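You operate a simulated robot arm through the tools that you are given. There is no shell and no other tool. Be economical: measure what you need, move in short steps, check, and stop when the job is done.

Carry out the task below with a simulated robot arm. There is one attempt and no reset: what you move stays moved.

## Task
Stack both fingers on the jig's pin and set its knob to 20.
Fine: copper below, tinned on top, long ends toward the knob; slide the keeper fork over them before you turn the knob.

It is judged by the outcome, as a careful person would: the job done as asked, and still so three seconds after it is handed in. It fails if anything else is knocked over, pushed out of place, dropped, spilled or broken.

## Robot
A 7-joint arm with a two-finger parallel gripper, fixed in place. Base frame: the origin is at the foot of the arm, x ahead of it, y to its left, z up; the work surface is at about z = 0. Units: mm, rad, N and s.
With the tool pointing down near the work surface it reaches from about 220 to 580 mm from the base axis. Its first joint turns from -1.152 to 1.152 rad. Payload 2.5 kg.
Tool frame: the origin (TCP) lies between the finger pads and is the grasp point; the fingertips stand 23 mm ahead of it; z points along the fingers, y is the line along which they close. The gripper opens to 94 mm. The fingers are 38 mm wide and 10 mm thick; the gripper's body (54 by 96 mm) begins 39 mm behind the TCP.
Orientation is that of the tool frame in the base frame, as a unit quaternion [x, y, z, w]. With the fingers straight down and closing along the base's y, the tool's x points along the base's -x, its y along +y and its z along -z.

## Interface
- The arm moves only by the tool apply_moves. Its argument "moves" is a list of rows, each a list of 7 numbers: the turn, a rotation vector about the tool's x, y, z in units of 8 degrees (1.0 is 8 degrees), then the shift along the tool's x, y, z in units of 20 mm (1.0 is 20 mm), then the opening, from 0 (shut) to 1 (fully open). In form: [[ax, ay, az, tx, ty, tz, fingers], ...]. A call has 1 to 12 rows; each row shifts and turns the commanded pose from where the row before left it, along the tool's axes as they then stand. A call with a number of a shift or a turn outside -1 to 1 is refused whole. A row lasts 0.2 s, in which the tool goes at most 50 mm and 0.15 rad; a call with a longer step from one row to the next is refused whole, and so is a gripper value outside its range. Where a pose cannot be reached the arm comes as near as it can. A force on the tool above 90 N (or 10 N above the force at the start of the call, whichever is more), or a blocked arm, ends the call early, and 0.2 s more pass. Each finger travels about 108 mm/s and halts on what it meets, pressing with about 34 N; the grip force reading is that of the motor and also rises with nothing between the fingers. The clock runs only during rows and for 0.2 s after the last one: add rows that do not move to give the fingers time. The reply holds the time, the measured pose of the TCP, the force on the tool along the base axes, the opening and the grip force, in the units named above and with some noise.
- Cameras (640 x 400 px; columns grow to the right, rows downward): "scene" is fixed at [118.5, -405, 549.9]; the picture's right is [0.85, -0.52, 0.00], its down [-0.27, -0.43, -0.86] and it looks along [0.45, 0.73, -0.51] (base axes); focal length 259 px, centre (320, 200). "wrist" rides on the gripper at [86, 16, -75] in the tool frame; the picture's right is [-0.18, 0.98, 0.00], its down [-0.58, -0.11, -0.81] and it looks along [-0.79, -0.15, 0.59] (tool axes); focal length 243 px, centre (320, 200). There is no depth. A picture from a camera that has moved, and an enlarged one, comes with that camera's place and axes in the base frame and with its lens.
- snapshot(camera): a new picture of that camera. No time passes.
- enlarge(camera, box): a new picture of the part [left, top, right, bottom] of that camera's present view, enlarged. No time passes.
- sign_off(): hands the job in; it is judged then, once.

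Go step by step. Nothing tells you positions but the pictures and the camera data: compare them with the known pose of the tool, close in by small moves and look again before you grip or let go. The budget is 120 turns and 68 pictures, counting those below and the enlarged ones. Unless the task says otherwise, let go and move clear before handing in, and close with one line.

The tools are called after "Call:" as name(argument=value, ...) on one line, values as JSON. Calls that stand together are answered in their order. apply_moves: Moves the arm, as the interface text tells. Its arguments: {"type":"object","properties":{"moves":{"type":"array"}},"required":["moves"]} The other tools are called the same way: snapshot (camera) takes a picture; enlarge (camera, box) takes an enlarged picture of a part of a camera's view; sign_off () hands the job in.

At the start:

```text
clock: 0.0
ee_pos: [372.4, 86.5, 383.2]
orientation: [0.0, 1.0, 0.0, 0.0]
force: [0.2, 0.2, 0.1]
grip_width: 94.1
gripper_force: 0.0
```

scene: 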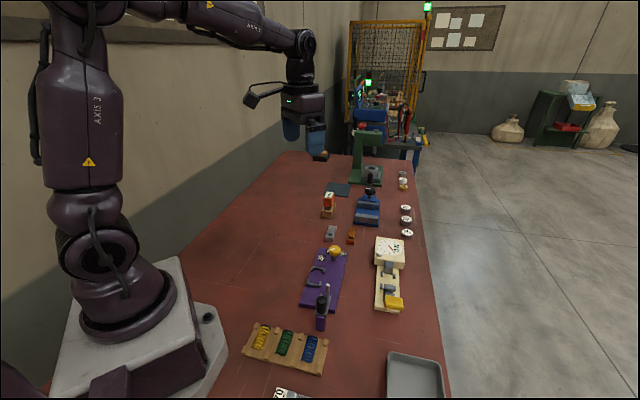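
wrist: 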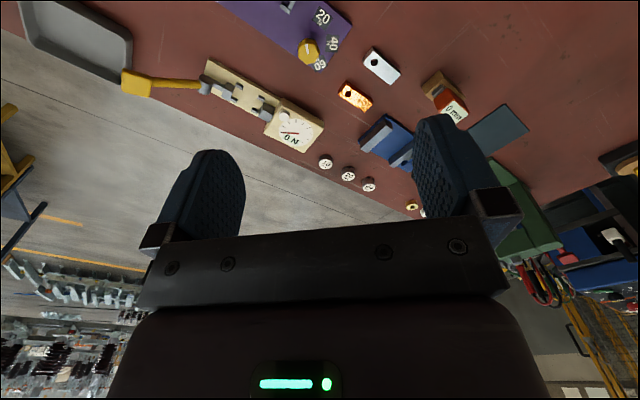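

I see a purple jig with a yellow knob, a grey and a copper finger near it, and a cream gauge beside it. I'll enlarge the views to identify the parts.

Call:
enlarge(camera="scene", box=[280, 210, 380, 340])

Call:
enlarge(camera="wrist", box=[200, 0, 480, 180])

Call:
enlarge(camera="scene", box=[300, 150, 420, 250])

```text
3.08 times, centred on (330, 275) of scene
camera zoom: at [118.5, -405.0, 549.9], right [0.85, -0.52, 0.0], down [-0.27, -0.43, -0.86], along [0.45, 0.73, -0.51], focal length 798 px, centre (289, -31)
```

zoom: 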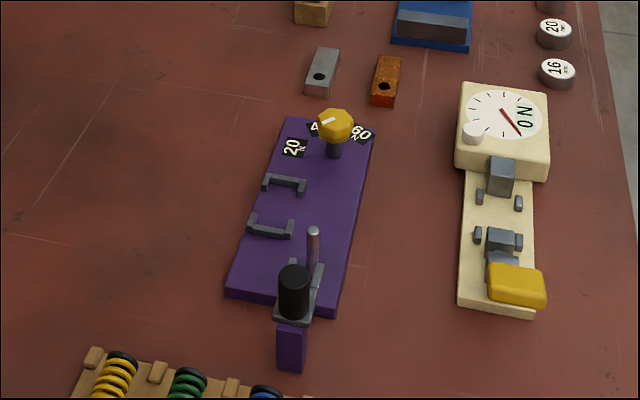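

```text
2.22 times, centred on (340, 90) of wrist
camera zoom: at [285.2, 103.0, 457.9], right [0.18, 0.98, 0.0], down [0.58, -0.11, 0.81], along [0.79, -0.15, -0.59], focal length 539 px, centre (276, 444)
```

zoom: 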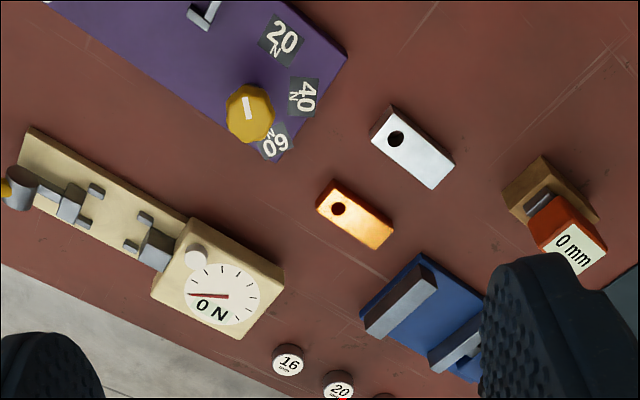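

```text
4.00 times, centred on (360, 200) of scene
camera zoom: at [118.5, -405.0, 549.9], right [0.85, -0.52, 0.0], down [-0.27, -0.43, -0.86], along [0.45, 0.73, -0.51], focal length 1037 px, centre (160, 200)
```

zoom: 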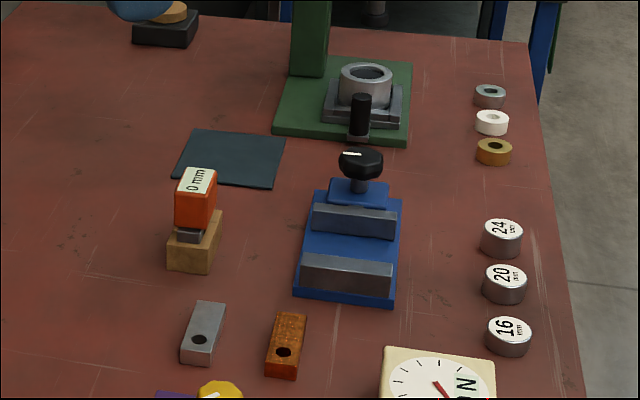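

The jig pin is near (357,-51), the knob near (449,53) and the fingers near (550,107). I'll bring the wrist camera over the jig to see it better.

Call:
apply_moves(moves=[[0, 0, 0, 0.3, -0.76, 0.95, 1], [0, 0, 0, 0.3, -0.76, 0.95, 1], [0, 0, 0, 0.3, -0.76, 0.95, 1], [0, 0, 0, 0.3, -0.76, 0.95, 1], [0, 0, 0, 0.3, -0.76, 0.95, 1], [0, 0, 0, 0.3, -0.76, 0.95, 1], [0, 0, 0, 0.3, -0.76, 0.95, 1]])

Call:
snapshot(camera="wrist")

```text
clock: 1.6
ee_pos: [331.8, -17.4, 249.5]
orientation: [0.0, 1.0, -0.001, -0.001]
force: [0.2, 0.2, -0.5]
grip_width: 94.0
gripper_force: 0.0
```

```text
62 pictures are left
camera wrist: at [243.1, -1.9, 324.2], right [0.18, 0.98, 0.0], down [0.58, -0.11, 0.81], along [0.79, -0.15, -0.59], focal length 243 px, centre (320, 200)
```

wrist: 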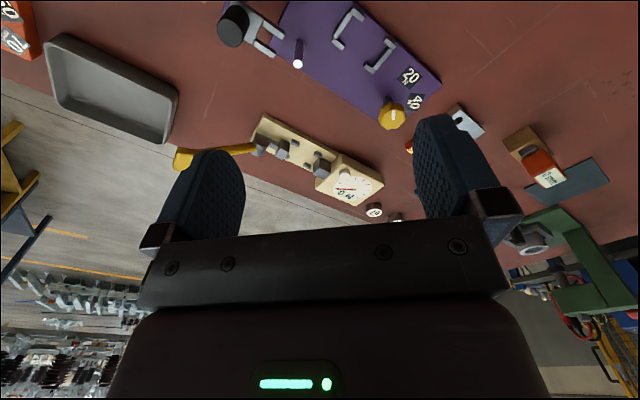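

Call:
enlarge(camera="wrist", box=[200, 0, 360, 100])

Call:
enlarge(camera="wrist", box=[320, 30, 480, 130])

Call:
enlarge(camera="scene", box=[295, 240, 359, 340])

```text
4.00 times, centred on (280, 50) of wrist
camera zoom: at [243.1, -1.9, 324.2], right [0.18, 0.98, 0.0], down [0.58, -0.11, 0.81], along [0.79, -0.15, -0.59], focal length 970 px, centre (480, 800)
```

zoom: 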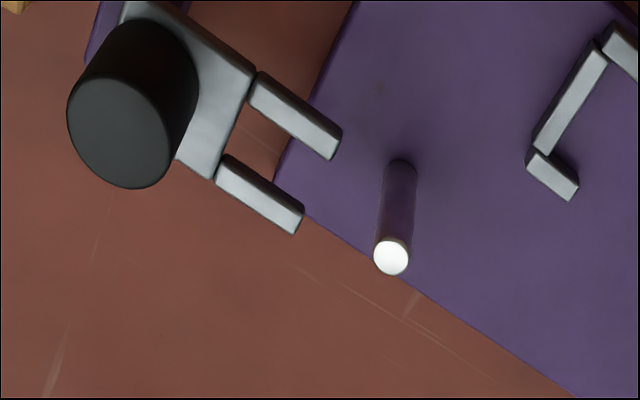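

```text
4.00 times, centred on (400, 80) of wrist
camera zoom: at [243.1, -1.9, 324.2], right [0.18, 0.98, 0.0], down [0.58, -0.11, 0.81], along [0.79, -0.15, -0.59], focal length 970 px, centre (0, 680)
```

zoom: 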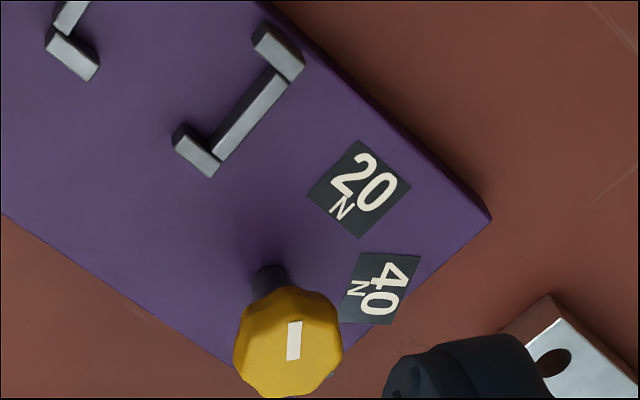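

```text
4.00 times, centred on (327, 290) of scene
camera zoom: at [118.5, -405.0, 549.9], right [0.85, -0.52, 0.0], down [-0.27, -0.43, -0.86], along [0.45, 0.73, -0.51], focal length 1037 px, centre (292, -160)
```

zoom: 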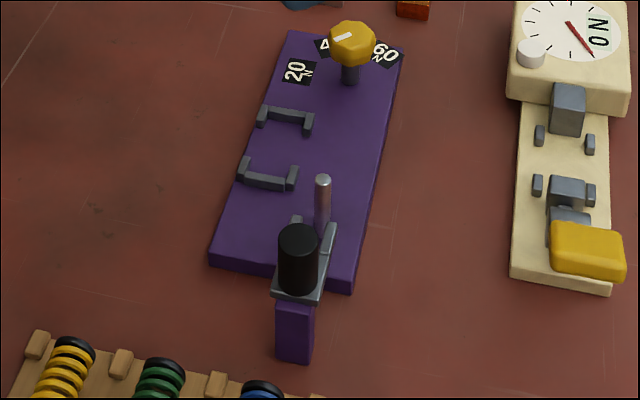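

The jig's long axis runs at about 44°: pin top at about (359,-47,56), knob at about (450,57,44), and the fork on a post behind the pin. Next I'll look at the two fingers.

Call:
apply_moves(moves=[[0, 0, 0, -0.9, 0.9, 0.417, 1], [0, 0, 0, -0.9, 0.9, 0.417, 1], [0, 0, 0, -0.9, 0.9, 0.417, 1], [0, 0, 0, -0.9, 0.9, 0.417, 1], [0, 0, 0, -0.9, 0.9, 0.417, 1], [0, 0, 0, -0.9, 0.9, 0.417, 1]])

Call:
enlarge(camera="wrist", box=[240, 60, 440, 185])

Call:
enlarge(camera="scene", box=[320, 216, 368, 246])

```text
clock: 3.0
ee_pos: [441.1, 88.7, 199.4]
orientation: [0.0, 1.0, 0.0, 0.0]
force: [0.1, 0.4, 0.1]
grip_width: 94.0
gripper_force: 0.0
```

```text
3.20 times, centred on (340, 122) of wrist
camera zoom: at [351.9, 105.1, 274.7], right [0.18, 0.98, 0.0], down [0.58, -0.11, 0.81], along [0.79, -0.15, -0.59], focal length 776 px, centre (256, 448)
```

zoom: 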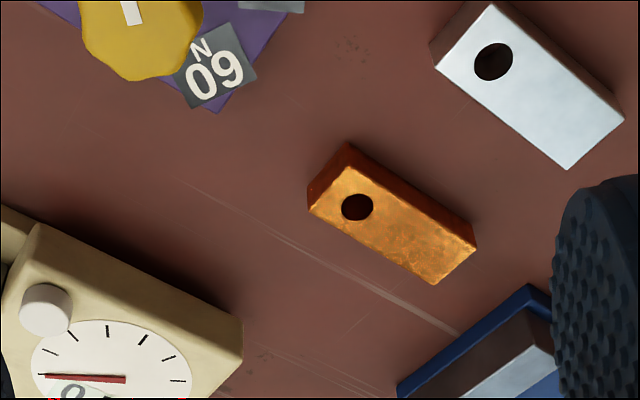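

```text
13.33 times, centred on (344, 231) of scene
camera zoom: at [118.5, -405.0, 549.9], right [0.85, -0.52, 0.0], down [-0.27, -0.43, -0.86], along [0.45, 0.73, -0.51], focal length 3457 px, centre (0, -213)
```

zoom: 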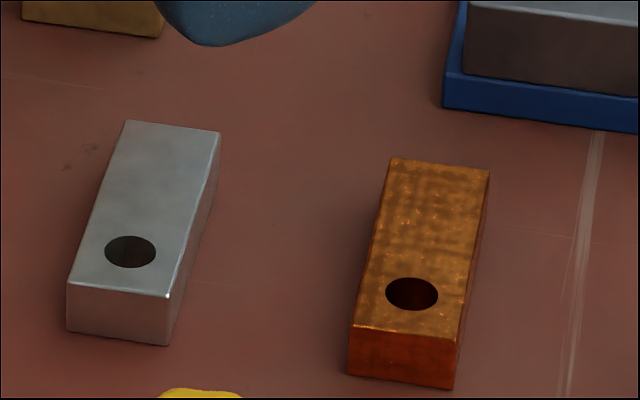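

The fingers are about 67×26×15 mm with the hole about 14 mm from the near end. Copper's hole is near (549,108) and tinned's near (499,157.5). Both already lie along about 45° with long ends pointing the right way. I'll yaw the gripper 45° and hover above the copper one.

Call:
apply_moves(moves=[[0, 0, -0.9375, 0, 0, 0, 1], [0, 0, -0.9375, 0, 0, 0, 1], [0, 0, -0.9375, 0, 0, 0, 1], [0, 0, -0.9375, 0, 0, 0, 0.8], [0, 0, -0.9375, 0, 0, 0, 0.7], [0, 0, -0.9375, 0, 0, 0, 0.62], [0, 0, 0, -0.85, -0.522, 0.912, 0.62], [0, 0, 0, -0.85, -0.522, 0.912, 0.62], [0, 0, 0, -0.85, -0.522, 0.912, 0.62], [0, 0, 0, -0.85, -0.522, 0.912, 0.62], [0, 0, 0, -0.85, -0.522, 0.912, 0.62], [0, 0, 0, -0.85, -0.522, 0.912, 0.62]])

Call:
snapshot(camera="wrist")

Call:
snapshot(camera="scene")

```text
clock: 5.6
ee_pos: [554.2, 118.4, 89.7]
orientation: [-0.382, 0.924, 0.001, -0.001]
force: [0.9, 1.0, 0.2]
grip_width: 58.4
gripper_force: 0.1
```

```text
56 pictures are left
camera wrist: at [481.4, 67.8, 165.0], right [-0.57, 0.82, 0.0], down [0.49, 0.33, 0.81], along [0.67, 0.46, -0.59], focal length 243 px, centre (320, 200)
```

wrist: 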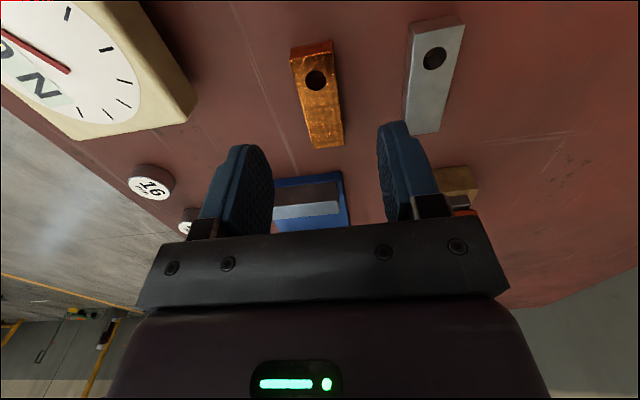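

```text
55 pictures are left
```

scene: 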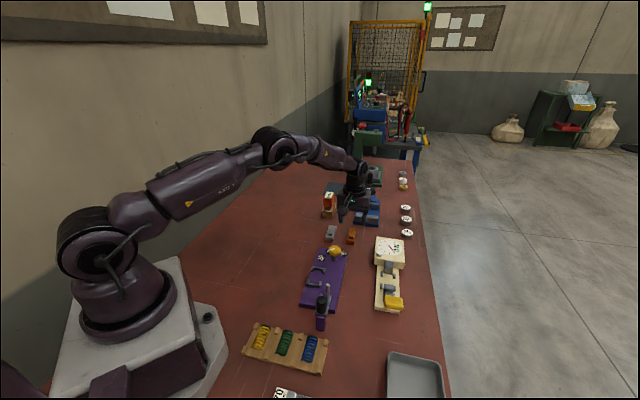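

The copper hole projects to about (548,109.5), which matches, and the gripper is over it. I'll descend and then check.

Call:
apply_moves(moves=[[0, 0, 0, 0, -0.07, 0.8, 0.62], [0, 0, 0, 0, 0, 0.8, 0.62], [0, 0, 0, 0, 0, 0.8, 0.62], [0, 0, 0, 0, 0, 0.75, 0.62], [0, 0, 0, 0, 0, 0, 0.62]])

Call:
snapshot(camera="wrist")

Call:
enlarge(camera="scene", box=[310, 190, 390, 250])

```text
clock: 6.8
ee_pos: [556.1, 114.8, 26.4]
orientation: [-0.383, 0.924, 0.0, -0.001]
force: [-0.3, 0.8, -0.6]
grip_width: 58.1
gripper_force: 0.1
```

```text
54 pictures are left
camera wrist: at [482.2, 65.5, 101.6], right [-0.57, 0.82, 0.0], down [0.49, 0.33, 0.81], along [0.67, 0.46, -0.59], focal length 243 px, centre (320, 200)
```

wrist: 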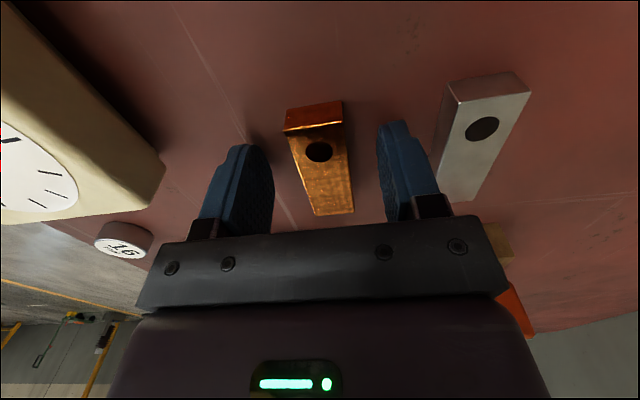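

```text
6.67 times, centred on (350, 220) of scene
camera zoom: at [118.5, -405.0, 549.9], right [0.85, -0.52, 0.0], down [-0.27, -0.43, -0.86], along [0.45, 0.73, -0.51], focal length 1728 px, centre (120, 67)
```

zoom: 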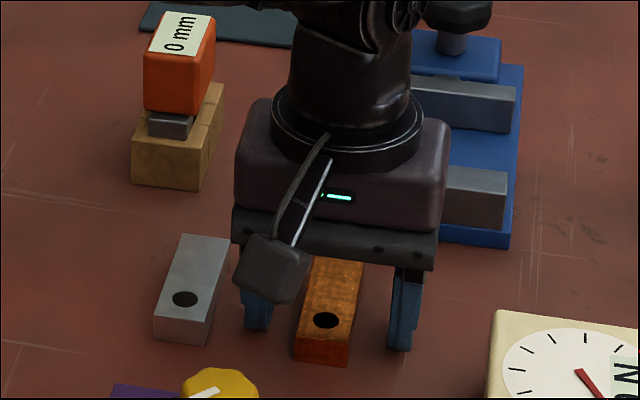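

The copper is centred between the fingertips. I'll close on it.

Call:
apply_moves(moves=[[0, 0, 0, 0, 0, 0, 0.15], [0, 0, 0, 0, 0, 0, 0.15], [0, 0, 0, 0, 0, 0, 0.15]])

Call:
snapshot(camera="wrist")

```text
clock: 7.6
ee_pos: [556.0, 116.2, 26.6]
orientation: [-0.383, 0.924, 0.0, 0.0]
force: [0.1, 0.6, 1.1]
grip_width: 25.7
gripper_force: 33.7
```

```text
52 pictures are left
camera wrist: at [482.2, 65.5, 101.8], right [-0.57, 0.82, 0.0], down [0.49, 0.33, 0.81], along [0.67, 0.46, -0.59], focal length 243 px, centre (320, 200)
```

wrist: 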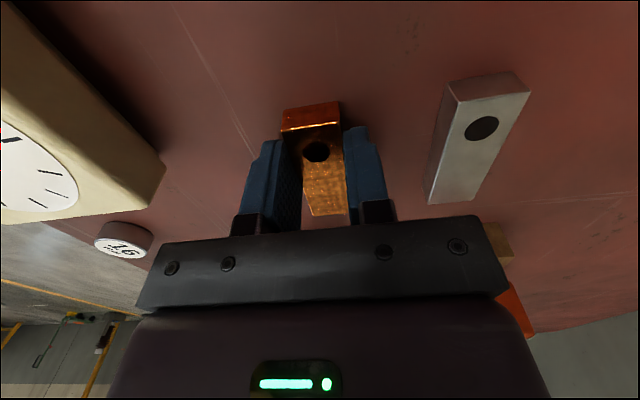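

The copper is gripped, with its hole about 8 mm behind the TCP. I'll lift it and carry it toward the pin.

Call:
apply_moves(moves=[[0, 0, 0, 0, 0, -0.6, 0.15], [0, 0, 0, 0, 0, -0.95, 0.15], [0, 0, 0, 0, 0, -0.95, 0.15], [0, 0, 0, 0, 0, -0.95, 0.15], [0, 0, 0, 0, 0, -0.95, 0.15], [0, 0, 0, 0, 0, -0.95, 0.15], [0, 0, 0, 1, 0.1, 0, 0.15], [0, 0, 0, 1, 0.1, 0, 0.15], [0, 0, 0, 1, 0.1, 0, 0.15], [0, 0, 0, 1, 0.1, 0, 0.15], [0, 0, 0, 1, 0.1, 0, 0.15], [0, 0, 0, 1, 0.1, 0, 0.15]])

Call:
apply_moves(moves=[[0, 0, 0, 1, 0.1, 0, 0.15], [0, 0, 0, 1, 0.1, 0, 0.15], [0, 0, 0, 1, 0.1, 0, 0.15], [0, 0, 0, 0.95, 0.1, 0, 0.15], [0, 0, 0, 0.95, 0.1, 0, 0.15], [0, 0, 0, 0, 0, 0, 0.15]])

Call:
snapshot(camera="wrist")

Call:
enlarge(camera="scene", box=[280, 220, 380, 340])

```text
clock: 10.2
ee_pos: [463.2, 38.6, 133.4]
orientation: [-0.383, 0.924, 0.0, 0.0]
force: [-0.3, -0.7, -2.7]
grip_width: 25.6
gripper_force: 34.8
```

```text
clock: 11.6
ee_pos: [387.3, -23.5, 133.7]
orientation: [-0.383, 0.924, 0.0, 0.0]
force: [0.9, 0.8, -2.4]
grip_width: 25.7
gripper_force: 33.8
```

```text
51 pictures are left
camera wrist: at [313.1, -73.5, 209.3], right [-0.57, 0.82, 0.0], down [0.49, 0.33, 0.81], along [0.67, 0.46, -0.59], focal length 243 px, centre (320, 200)
```

wrist: 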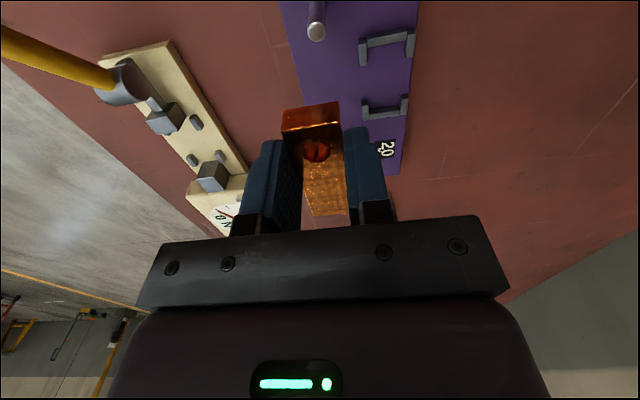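

```text
3.33 times, centred on (330, 280) of scene
camera zoom: at [118.5, -405.0, 549.9], right [0.85, -0.52, 0.0], down [-0.27, -0.43, -0.86], along [0.45, 0.73, -0.51], focal length 864 px, centre (287, -67)
```

zoom: 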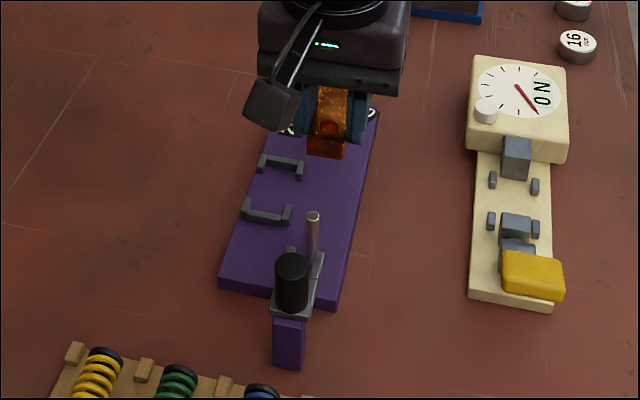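

The pin is about 26 mm behind the hole and 4.6 mm to the side. I'll move closer but keep the pin visible, then fine-tune.

Call:
apply_moves(moves=[[0, 0, 0, 0.2, 0.11, 0.5, 0.15], [0, 0, 0, 0.2, 0.12, 0.5, 0.15], [0, 0, 0, 0, 0, 0.5, 0.15], [0, 0, 0, 0, 0, 0.5, 0.15], [0, 0, 0, 0, 0, 0, 0.15]])

Call:
enlarge(camera="wrist", box=[240, 0, 400, 200])

Call:
enlarge(camera="scene", box=[290, 220, 370, 330])

```text
clock: 12.8
ee_pos: [376.9, -25.0, 94.3]
orientation: [-0.382, 0.924, 0.001, -0.002]
force: [0.2, -0.2, -1.0]
grip_width: 25.7
gripper_force: 34.4
```

```text
2.00 times, centred on (320, 100) of wrist
camera zoom: at [302.9, -75.2, 169.8], right [-0.56, 0.83, 0.0], down [0.49, 0.33, 0.81], along [0.67, 0.46, -0.59], focal length 485 px, centre (320, 400)
```

zoom: 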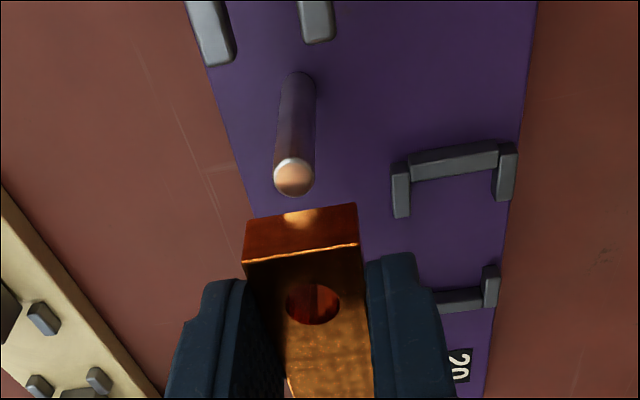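

```text
3.64 times, centred on (330, 275) of scene
camera zoom: at [118.5, -405.0, 549.9], right [0.85, -0.52, 0.0], down [-0.27, -0.43, -0.86], along [0.45, 0.73, -0.51], focal length 943 px, centre (284, -73)
```

zoom: 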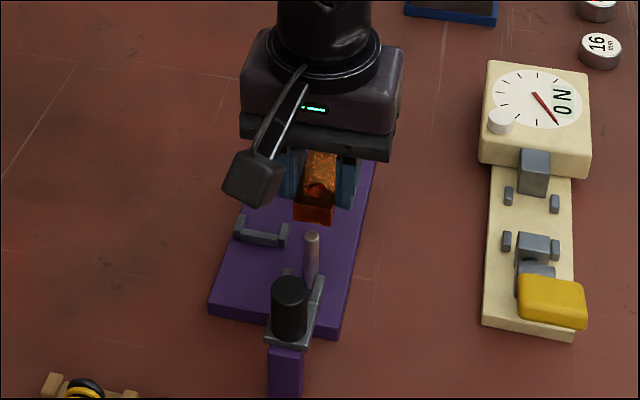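

The pin is 17.3 mm behind the hole and 1.5 mm to the −y tool side. I'll shift the hole over the pin, still above it.

Call:
apply_moves(moves=[[0, 0, 0, 0.45, -0.04, 0, 0.15], [0, 0, 0, 0.415, -0.035, 0, 0.15], [0, 0, 0, 0, 0, 0, 0.15], [0, 0, 0, 0, 0, 0, 0.15]])

Call:
enlarge(camera="wrist", box=[270, 80, 370, 180])

Call:
enlarge(camera="scene", box=[300, 240, 364, 300])

```text
clock: 13.8
ee_pos: [365.5, -38.0, 93.8]
orientation: [-0.382, 0.924, 0.0, 0.0]
force: [0.3, -0.3, -2.2]
grip_width: 25.6
gripper_force: 34.0
```

```text
4.00 times, centred on (320, 130) of wrist
camera zoom: at [291.6, -89.0, 169.9], right [-0.57, 0.82, 0.0], down [0.49, 0.33, 0.81], along [0.67, 0.46, -0.59], focal length 970 px, centre (320, 480)
```

zoom: 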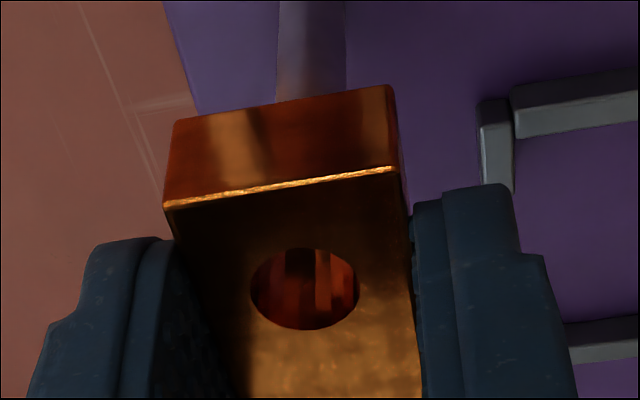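

```text
6.67 times, centred on (332, 270) of scene
camera zoom: at [118.5, -405.0, 549.9], right [0.85, -0.52, 0.0], down [-0.27, -0.43, -0.86], along [0.45, 0.73, -0.51], focal length 1728 px, centre (240, -267)
```

zoom: 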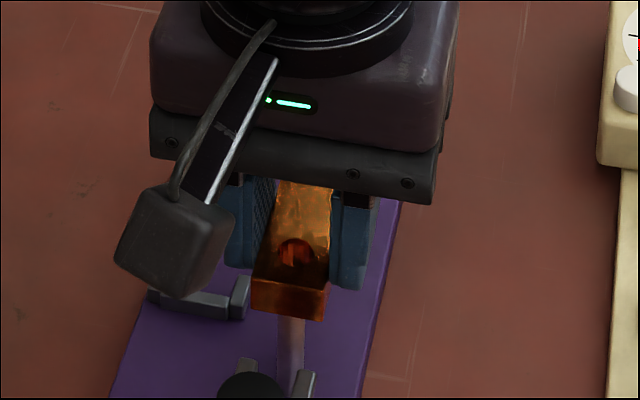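

Wrist and scene views agree to within about 0.5–1 mm. I'll nudge sideways slightly and lower onto the pin in small steps, checking force.

Call:
apply_moves(moves=[[0, 0, 0, 0, 0.03, 0.3, 0.15], [0, 0, 0, 0, 0, 0.3, 0.15], [0, 0, 0, 0, 0, 0.15, 0.15], [0, 0, 0, 0, 0, 0.15, 0.15], [0, 0, 0, 0, 0, 0, 0.15]])

Call:
enlarge(camera="wrist", box=[270, 80, 370, 180])

```text
clock: 15.0
ee_pos: [365.7, -39.8, 75.9]
orientation: [-0.383, 0.924, 0.0, -0.001]
force: [-0.1, -0.3, -1.7]
grip_width: 25.7
gripper_force: 33.8
```

```text
4.00 times, centred on (320, 130) of wrist
camera zoom: at [291.8, -88.9, 151.9], right [-0.56, 0.83, 0.0], down [0.49, 0.33, 0.81], along [0.67, 0.46, -0.59], focal length 970 px, centre (320, 480)
```

zoom: 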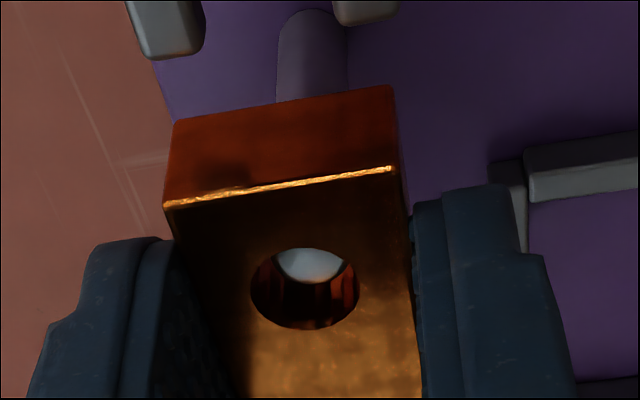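

The pin top is visible inside the hole with no force. I'll continue down to a height that keeps the camera housing clear of the fork handle.

Call:
apply_moves(moves=[[0, 0, 0, 0, 0.02, 0.3, 0.15], [0, 0, 0, 0, 0, 0.3, 0.15], [0, 0, 0, 0, 0, 0.3, 0.15], [0, 0, 0, 0, 0, 0.3, 0.15], [0, 0, 0, 0, 0, 0, 0.15]])

Call:
enlarge(camera="wrist", box=[220, 0, 420, 200])

Call:
enlarge(camera="scene", box=[296, 250, 360, 330])

```text
clock: 16.2
ee_pos: [364.5, -37.5, 52.7]
orientation: [-0.383, 0.924, 0.0, -0.001]
force: [-2.6, -1.9, -1.0]
grip_width: 25.6
gripper_force: 34.3
```

```text
2.00 times, centred on (320, 100) of wrist
camera zoom: at [291.5, -88.3, 128.3], right [-0.57, 0.82, 0.0], down [0.49, 0.33, 0.81], along [0.66, 0.46, -0.59], focal length 485 px, centre (320, 400)
```

zoom: 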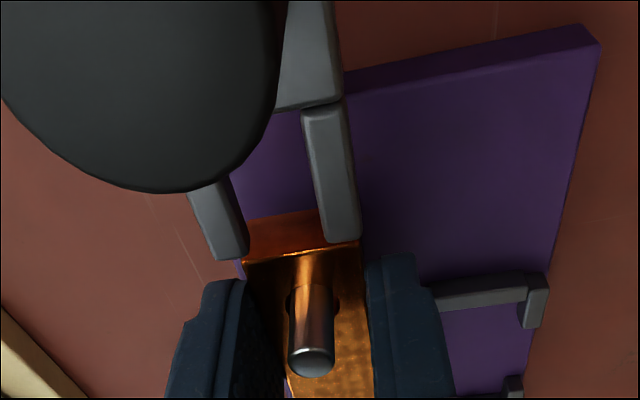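

```text
5.00 times, centred on (328, 290) of scene
camera zoom: at [118.5, -405.0, 549.9], right [0.85, -0.52, 0.0], down [-0.27, -0.43, -0.86], along [0.45, 0.73, -0.51], focal length 1296 px, centre (280, -250)
```

zoom: 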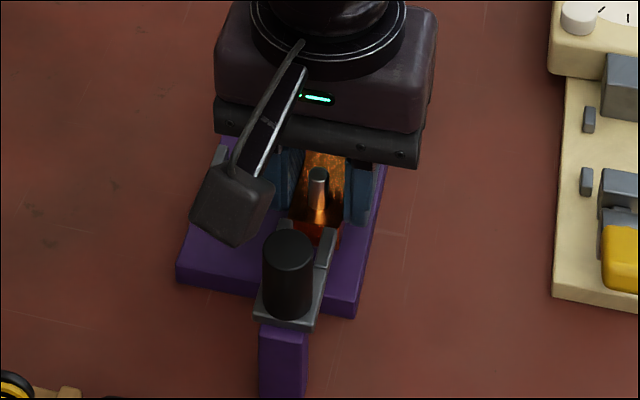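

The copper is well engaged on the pin. The camera housing would come close to the fork handle at full depth, so I'll go 8 mm lower, release, and then press it home with shallower fingers.

Call:
apply_moves(moves=[[0, 0, 0, 0, 0, 0.2, 0.15], [0, 0, 0, 0, 0, 0.2, 0.15], [0, 0, 0, 0, 0, 0, 0.15]])

Call:
enlarge(camera="scene", box=[296, 250, 360, 330])

```text
clock: 17.0
ee_pos: [365.5, -38.6, 44.3]
orientation: [-0.382, 0.924, -0.001, -0.001]
force: [-5.2, -4.7, -0.7]
grip_width: 25.7
gripper_force: 33.6
```

```text
5.00 times, centred on (328, 290) of scene
camera zoom: at [118.5, -405.0, 550.0], right [0.85, -0.52, 0.0], down [-0.27, -0.43, -0.86], along [0.45, 0.73, -0.51], focal length 1296 px, centre (280, -250)
```

zoom: 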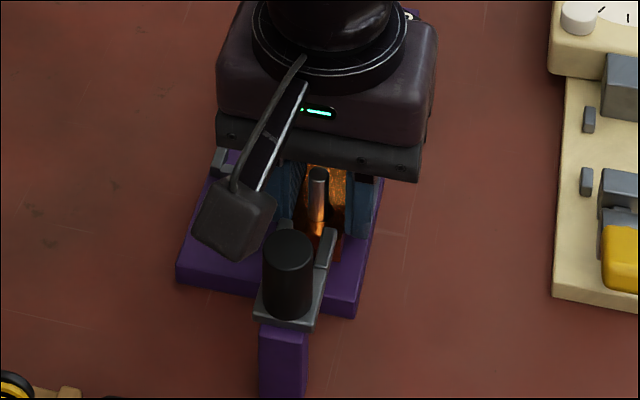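

A slight side load shows the hole touching the pin along the axis. I'll ease off 1 mm, open, and let the copper settle.

Call:
apply_moves(moves=[[0, 0, 0, 0.05, 0, 0, 0.15], [0, 0, 0, 0, 0, 0, 0.15], [0, 0, 0, 0, 0, 0, 0.36], [0, 0, 0, 0, 0, 0, 0.36], [0, 0, 0, 0, 0, 0, 0.36]])

Call:
enlarge(camera="wrist", box=[220, 0, 420, 200])

Call:
enlarge(camera="scene", box=[296, 250, 360, 330])

```text
clock: 18.2
ee_pos: [366.2, -38.7, 43.8]
orientation: [-0.383, 0.924, 0.0, 0.002]
force: [12.2, -1.9, -5.8]
grip_width: 30.3
gripper_force: 0.0
```

```text
2.00 times, centred on (320, 100) of wrist
camera zoom: at [292.4, -88.7, 119.4], right [-0.56, 0.83, 0.0], down [0.48, 0.33, 0.81], along [0.67, 0.46, -0.59], focal length 485 px, centre (320, 400)
```

zoom: 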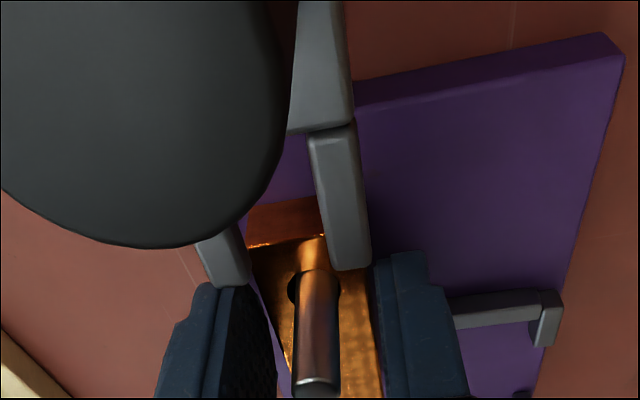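

```text
5.00 times, centred on (328, 290) of scene
camera zoom: at [118.5, -405.0, 549.9], right [0.85, -0.52, 0.0], down [-0.27, -0.43, -0.86], along [0.45, 0.73, -0.51], focal length 1296 px, centre (280, -250)
```

zoom: 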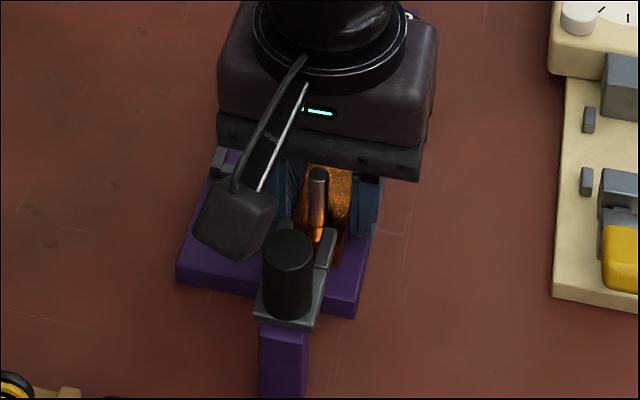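

The opening stopped at 30 mm with a sideways force, so the right-hand finger is touching the nearby bracket. I'll narrow the opening a little, centre and rise.

Call:
apply_moves(moves=[[0, 0, 0, 0, -0.03, 0, 0.31], [0, 0, 0, 0, 0, -0.1, 0.31], [0, 0, 0, 0, 0, -0.1, 0.31], [0, 0, 0, 0, 0, -0.1, 0.31], [0, 0, 0, 0, 0, -0.1, 0.31]])

Call:
enlarge(camera="wrist", box=[220, 0, 420, 200])

```text
clock: 19.4
ee_pos: [364.4, -39.1, 51.7]
orientation: [-0.382, 0.924, 0.0, 0.001]
force: [0.3, 0.6, 0.1]
grip_width: 29.3
gripper_force: 0.0
```

```text
2.00 times, centred on (320, 100) of wrist
camera zoom: at [291.4, -89.2, 127.3], right [-0.56, 0.83, 0.0], down [0.49, 0.33, 0.81], along [0.66, 0.46, -0.59], focal length 485 px, centre (320, 400)
```

zoom: 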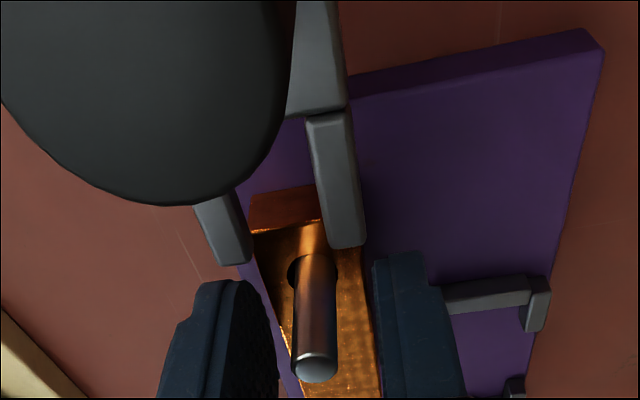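

The force is gone and the copper has slid down the pin. I'll rise clear and check how it sits.

Call:
apply_moves(moves=[[0, 0, 0, 0, 0, -0.5, 0.31], [0, 0, 0, 0, 0, -0.9, 0.31], [0, 0, 0, -0.3, 0, -0.9, 0.5], [0, 0, 0, -1, 0, -0.9, 0.62], [0, 0, 0, -1, 0, -0.5, 0.62]])

Call:
enlarge(camera="wrist", box=[240, 0, 420, 120])

Call:
enlarge(camera="scene", box=[296, 250, 360, 330])

```text
clock: 20.6
ee_pos: [396.6, -7.5, 127.8]
orientation: [-0.383, 0.924, 0.0, 0.0]
force: [-0.4, -0.2, 0.5]
grip_width: 58.4
gripper_force: 0.1
```

```text
3.33 times, centred on (330, 60) of wrist
camera zoom: at [323.3, -57.7, 202.2], right [-0.56, 0.83, 0.0], down [0.49, 0.33, 0.81], along [0.67, 0.46, -0.59], focal length 809 px, centre (287, 667)
```

zoom: 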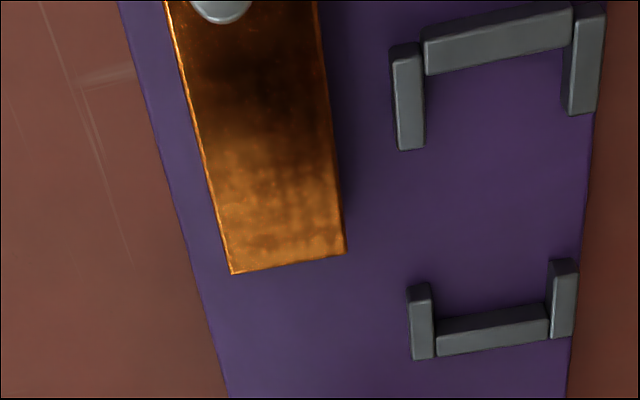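

```text
5.00 times, centred on (328, 290) of scene
camera zoom: at [118.5, -405.0, 549.9], right [0.85, -0.52, 0.0], down [-0.27, -0.43, -0.86], along [0.45, 0.73, -0.51], focal length 1296 px, centre (280, -250)
```

zoom: 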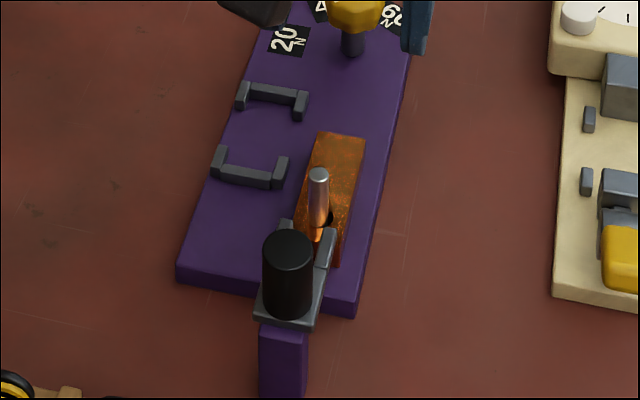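

The copper is seated flat with its long end toward the knob. Next I'll fetch the tinned finger.

Call:
apply_moves(moves=[[0, 0, 0, -0.9, 0.205, 0, 0.62], [0, 0, 0, -0.9, 0.205, 0, 0.62], [0, 0, 0, -0.9, 0.205, 0, 0.62], [0, 0, 0, -0.9, 0.205, 0, 0.62], [0, 0, 0, -0.9, 0.205, 0, 0.62], [0, 0, 0, -0.9, 0.205, 0, 0.62], [0, 0, 0, -0.9, 0.205, 0, 0.62], [0, 0, 0, -0.9, 0.205, 0.3, 0.62], [0, 0, 0, -0.9, 0.205, 0.3, 0.62], [0, 0, 0, -0.9, 0.205, 0.4, 0.62], [0, 0, 0, -0.9, 0.205, 0.4, 0.62], [0, 0, 0, 0, 0, 0, 0.62]])

Call:
snapshot(camera="wrist")

```text
clock: 23.2
ee_pos: [506.6, 166.7, 100.0]
orientation: [-0.383, 0.924, 0.0, 0.001]
force: [0.1, 0.4, 0.1]
grip_width: 58.4
gripper_force: 0.0
```

```text
36 pictures are left
camera wrist: at [432.8, 116.0, 174.5], right [-0.56, 0.83, 0.0], down [0.49, 0.33, 0.81], along [0.67, 0.46, -0.59], focal length 243 px, centre (320, 200)
```

wrist: 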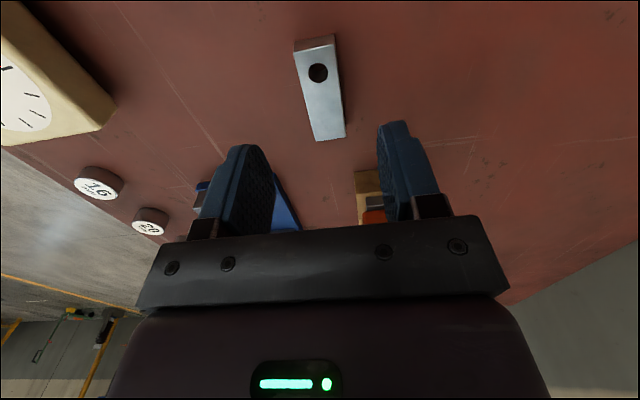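

The tinned hole is centred and about 8.6 mm behind the TCP. I'll descend and grip.

Call:
apply_moves(moves=[[0, 0, 0, 0, 0.02, 0.8, 0.62], [0, 0, 0, 0, 0, 0.8, 0.62], [0, 0, 0, 0, 0, 0.8, 0.62], [0, 0, 0, 0, 0, 0.8, 0.62], [0, 0, 0, 0, 0, 0.45, 0.62], [0, 0, 0, 0, 0, 0, 0.62], [0, 0, 0, 0, 0, 0, 0.15], [0, 0, 0, 0, 0, 0, 0.15], [0, 0, 0, 0, 0, 0, 0.15], [0, 0, 0, 0, 0, 0, 0.15]])

Call:
enlarge(camera="wrist", box=[240, 80, 400, 240])

```text
clock: 25.4
ee_pos: [505.6, 165.2, 25.2]
orientation: [-0.382, 0.924, -0.001, 0.0]
force: [0.3, -0.5, 0.4]
grip_width: 25.9
gripper_force: 34.1
```

```text
2.50 times, centred on (320, 160) of wrist
camera zoom: at [431.1, 115.3, 100.9], right [-0.57, 0.82, 0.0], down [0.49, 0.33, 0.81], along [0.67, 0.46, -0.59], focal length 606 px, centre (320, 300)
```

zoom: 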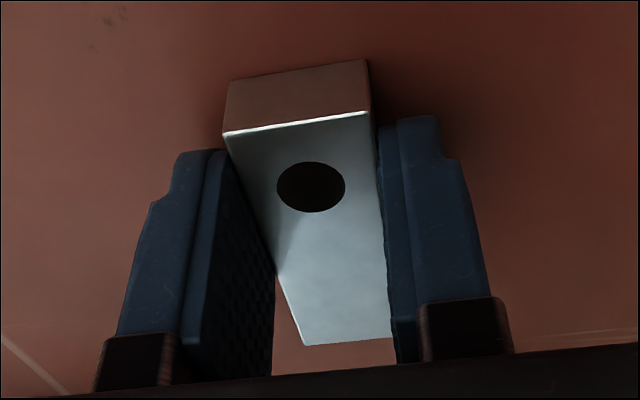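

Tinned is gripped, with its hole about 6.8 mm behind the TCP. I'll lift it and carry it to just short of the pin.

Call:
apply_moves(moves=[[0, 0, 0, 0, 0, -0.6, 0.15], [0, 0, 0, 0, 0, -0.95, 0.15], [0, 0, 0, 0, 0, -0.95, 0.15], [0, 0, 0, 0, 0, -0.95, 0.15], [0, 0, 0, 0, 0, -0.95, 0.15], [0, 0, 0, 0, 0, -0.95, 0.15]])

Call:
apply_moves(moves=[[0, 0, 0, 0.947, -0.188, 0, 0.15], [0, 0, 0, 0.947, -0.188, 0, 0.15], [0, 0, 0, 0.947, -0.188, 0, 0.15], [0, 0, 0, 0.947, -0.188, 0, 0.15], [0, 0, 0, 0.947, -0.188, 0, 0.15], [0, 0, 0, 0.947, -0.188, 0, 0.15], [0, 0, 0, 0.947, -0.188, 0, 0.15], [0, 0, 0, 0.947, -0.188, 0, 0.15], [0, 0, 0, 0.947, -0.188, 0, 0.15], [0, 0, 0, 0.947, -0.188, 0, 0.15], [0, 0, 0, 0.947, -0.188, 0, 0.15], [0, 0, 0, 0.947, -0.188, 0, 0.15]])

Call:
apply_moves(moves=[[0, 0, 0, 0, 0, 0.9, 0.15], [0, 0, 0, 0, 0, 0.9, 0.15], [0, 0, 0, 0, 0, 0, 0.15], [0, 0, 0, 0, 0, 0, 0.15]])

Call:
enlarge(camera="wrist", box=[240, 0, 400, 200])

```text
clock: 26.8
ee_pos: [505.2, 166.1, 131.5]
orientation: [-0.382, 0.924, 0.0, 0.0]
force: [0.7, -0.3, -2.7]
grip_width: 25.7
gripper_force: 33.9
```

```text
clock: 29.4
ee_pos: [378.3, -26.0, 131.5]
orientation: [-0.384, 0.923, 0.001, 0.0]
force: [0.9, 0.3, -2.7]
grip_width: 26.0
gripper_force: 34.1
```

```text
clock: 30.4
ee_pos: [376.6, -24.8, 96.3]
orientation: [-0.382, 0.924, 0.0, 0.0]
force: [-1.2, 0.5, -2.0]
grip_width: 25.9
gripper_force: 34.2
```

```text
2.00 times, centred on (320, 100) of wrist
camera zoom: at [302.4, -75.5, 171.9], right [-0.57, 0.82, 0.0], down [0.49, 0.33, 0.81], along [0.67, 0.46, -0.59], focal length 485 px, centre (320, 400)
```

zoom: 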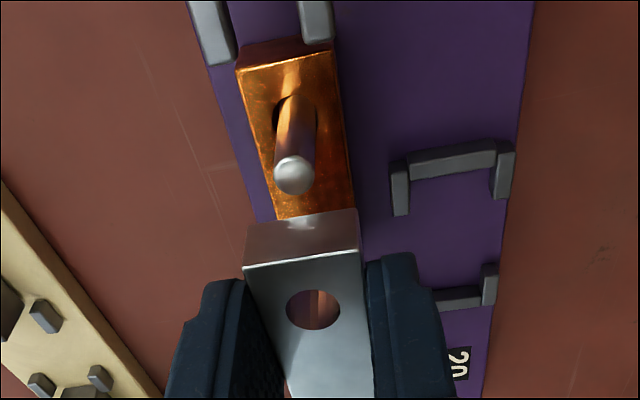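

The pin is 18 mm behind the hole. I'll shift over it and lower a little, then check through the hole.

Call:
apply_moves(moves=[[0, 0, 0, 0.46, -0.025, 0, 0.15], [0, 0, 0, 0.46, -0.02, 0, 0.15], [0, 0, 0, 0, 0, 0.3, 0.15], [0, 0, 0, 0, 0, 0.3, 0.15], [0, 0, 0, 0, 0, 0.2, 0.15], [0, 0, 0, 0, 0, 0.15, 0.15], [0, 0, 0, 0, 0, 0, 0.15], [0, 0, 0, 0, 0, 0, 0.15]])

Call:
enlarge(camera="wrist", box=[270, 80, 370, 180])

```text
clock: 32.2
ee_pos: [365.0, -40.2, 79.4]
orientation: [-0.383, 0.924, -0.001, 0.001]
force: [-0.1, 0.7, -1.1]
grip_width: 25.9
gripper_force: 34.1
```

```text
4.00 times, centred on (320, 130) of wrist
camera zoom: at [291.6, -90.2, 153.4], right [-0.56, 0.83, 0.0], down [0.49, 0.33, 0.81], along [0.67, 0.46, -0.59], focal length 970 px, centre (320, 480)
```

zoom: 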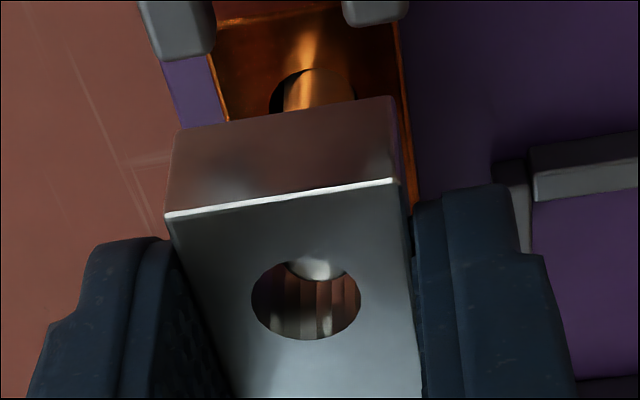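

The pin is entering the hole. I'll nudge about 0.8 mm sideways and continue down gently.

Call:
apply_moves(moves=[[0, 0, 0, 0, 0.04, 0.2, 0.15], [0, 0, 0, 0, 0, 0.3, 0.15], [0, 0, 0, 0, 0, 0.3, 0.15], [0, 0, 0, 0, 0, 0.2, 0.15], [0, 0, 0, 0, 0, 0, 0.15]])

Call:
enlarge(camera="scene", box=[296, 250, 360, 330])

```text
clock: 33.4
ee_pos: [365.6, -39.8, 57.5]
orientation: [-0.383, 0.924, 0.0, 0.0]
force: [-0.3, -1.3, -2.3]
grip_width: 25.9
gripper_force: 34.0
```

```text
5.00 times, centred on (328, 290) of scene
camera zoom: at [118.5, -405.0, 549.9], right [0.85, -0.52, 0.0], down [-0.27, -0.43, -0.86], along [0.45, 0.73, -0.51], focal length 1296 px, centre (280, -250)
```

zoom: 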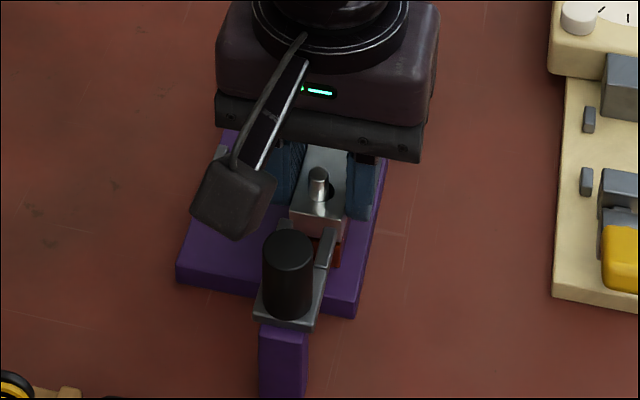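

Call:
apply_moves(moves=[[0, 0, 0, 0, 0, 0.1, 0.15], [0, 0, 0, 0, 0, 0.1, 0.15], [0, 0, 0, 0, 0, 0, 0.15]])

Call:
apply_moves(moves=[[0, 0, 0, 0, 0, 0.1, 0.15], [0, 0, 0, 0, 0, 0, 0.15]])

```text
clock: 34.2
ee_pos: [365.0, -39.4, 55.1]
orientation: [-0.383, 0.924, 0.0, -0.001]
force: [-9.3, 3.7, 28.8]
grip_width: 25.9
gripper_force: 33.9
```

```text
clock: 34.8
ee_pos: [364.7, -38.6, 53.0]
orientation: [-0.384, 0.923, 0.0, 0.001]
force: [-11.8, 9.1, 38.0]
grip_width: 25.6
gripper_force: 34.1
```

I feel contact at about 30–38 N. I'll look at what is touching before pressing on.

Call:
enlarge(camera="wrist", box=[240, 80, 400, 200])

Call:
enlarge(camera="scene", box=[312, 270, 352, 310])

```text
3.33 times, centred on (320, 140) of wrist
camera zoom: at [291.4, -89.5, 128.1], right [-0.57, 0.82, 0.0], down [0.49, 0.33, 0.81], along [0.67, 0.46, -0.59], focal length 809 px, centre (320, 400)
```

zoom: 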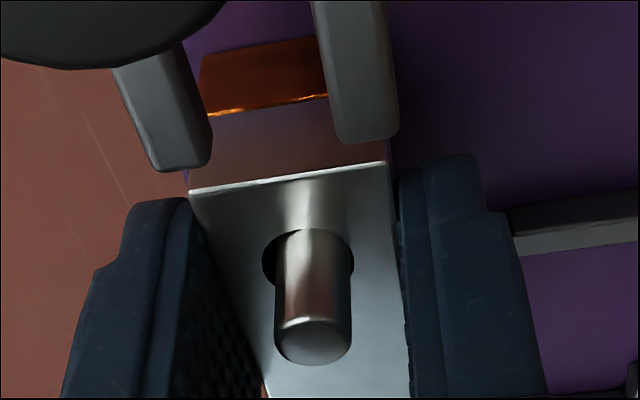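

```text
10.00 times, centred on (332, 290) of scene
camera zoom: at [118.4, -405.0, 550.0], right [0.85, -0.52, 0.0], down [-0.26, -0.43, -0.86], along [0.45, 0.73, -0.51], focal length 2592 px, centre (200, -700)
```

zoom: 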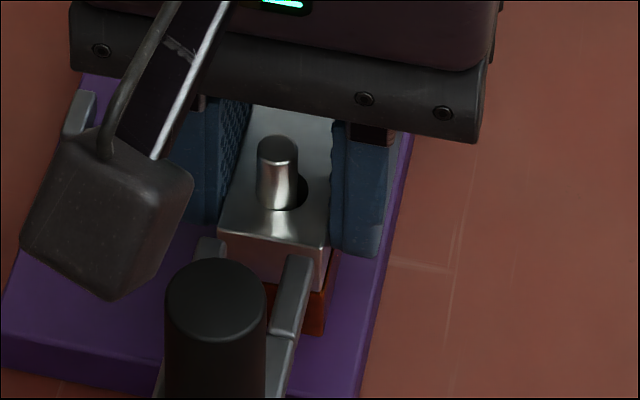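

The silver hole's edge rubs the pin: the force pushes toward +ty and the picture agrees. I'll raise slightly, shift 1.3 mm to +ty and try again.

Call:
apply_moves(moves=[[0, 0, 0, 0, 0, -0.15, 0.15], [0, 0, 0, 0, 0.065, 0, 0.15], [0, 0, 0, 0, 0, 0, 0.15]])

Call:
apply_moves(moves=[[0, 0, 0, 0, 0, 0.1, 0.15], [0, 0, 0, 0, 0, 0.05, 0.15], [0, 0, 0, 0, 0, 0, 0.15]])

```text
clock: 35.6
ee_pos: [364.0, -39.3, 54.4]
orientation: [-0.384, 0.923, 0.001, 0.0]
force: [0.3, -0.3, -1.6]
grip_width: 25.6
gripper_force: 33.6
```

```text
clock: 36.4
ee_pos: [363.2, -38.7, 52.2]
orientation: [-0.383, 0.924, 0.0, 0.0]
force: [-15.4, 1.4, 40.3]
grip_width: 25.7
gripper_force: 34.5
```

The lateral load is nearly gone and the contact is vertical, so it's resting on the copper. I'll relax the load and open slightly.

Call:
apply_moves(moves=[[0, 0, 0, 0, 0, -0.1, 0.15], [0, 0, 0, 0, 0, 0, 0.15], [0, 0, 0, 0, 0, 0, 0.32], [0, 0, 0, 0, 0, 0, 0.32], [0, 0, 0, 0, 0, -0.1, 0.34], [0, 0, 0, 0, 0, -0.2, 0.34], [0, 0, 0, 0, 0, -0.2, 0.34]])

Call:
enlarge(camera="scene", box=[312, 270, 352, 310])

Call:
enlarge(camera="wrist", box=[240, 60, 400, 200])

```text
clock: 38.0
ee_pos: [364.7, -38.0, 63.6]
orientation: [-0.383, 0.924, 0.0, 0.0]
force: [-0.1, -0.2, 0.3]
grip_width: 32.1
gripper_force: 0.0
```

```text
10.00 times, centred on (332, 290) of scene
camera zoom: at [118.5, -405.0, 549.9], right [0.85, -0.52, 0.0], down [-0.27, -0.43, -0.86], along [0.45, 0.73, -0.51], focal length 2592 px, centre (200, -700)
```

zoom: 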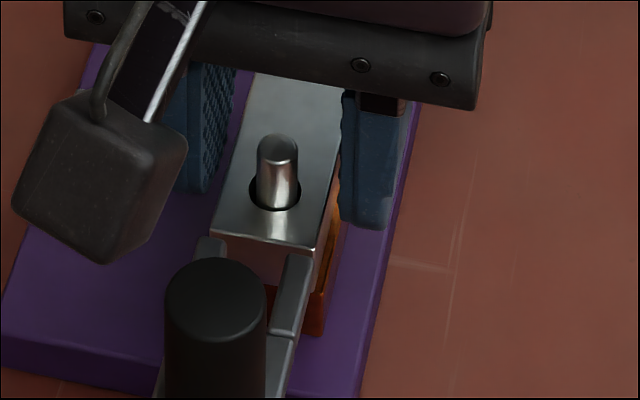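

```text
2.86 times, centred on (320, 130) of wrist
camera zoom: at [290.3, -89.2, 139.0], right [-0.57, 0.82, 0.0], down [0.49, 0.33, 0.81], along [0.67, 0.46, -0.59], focal length 693 px, centre (320, 400)
```

zoom: 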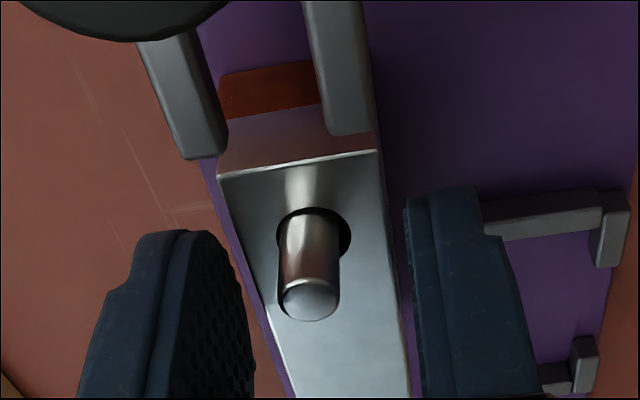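

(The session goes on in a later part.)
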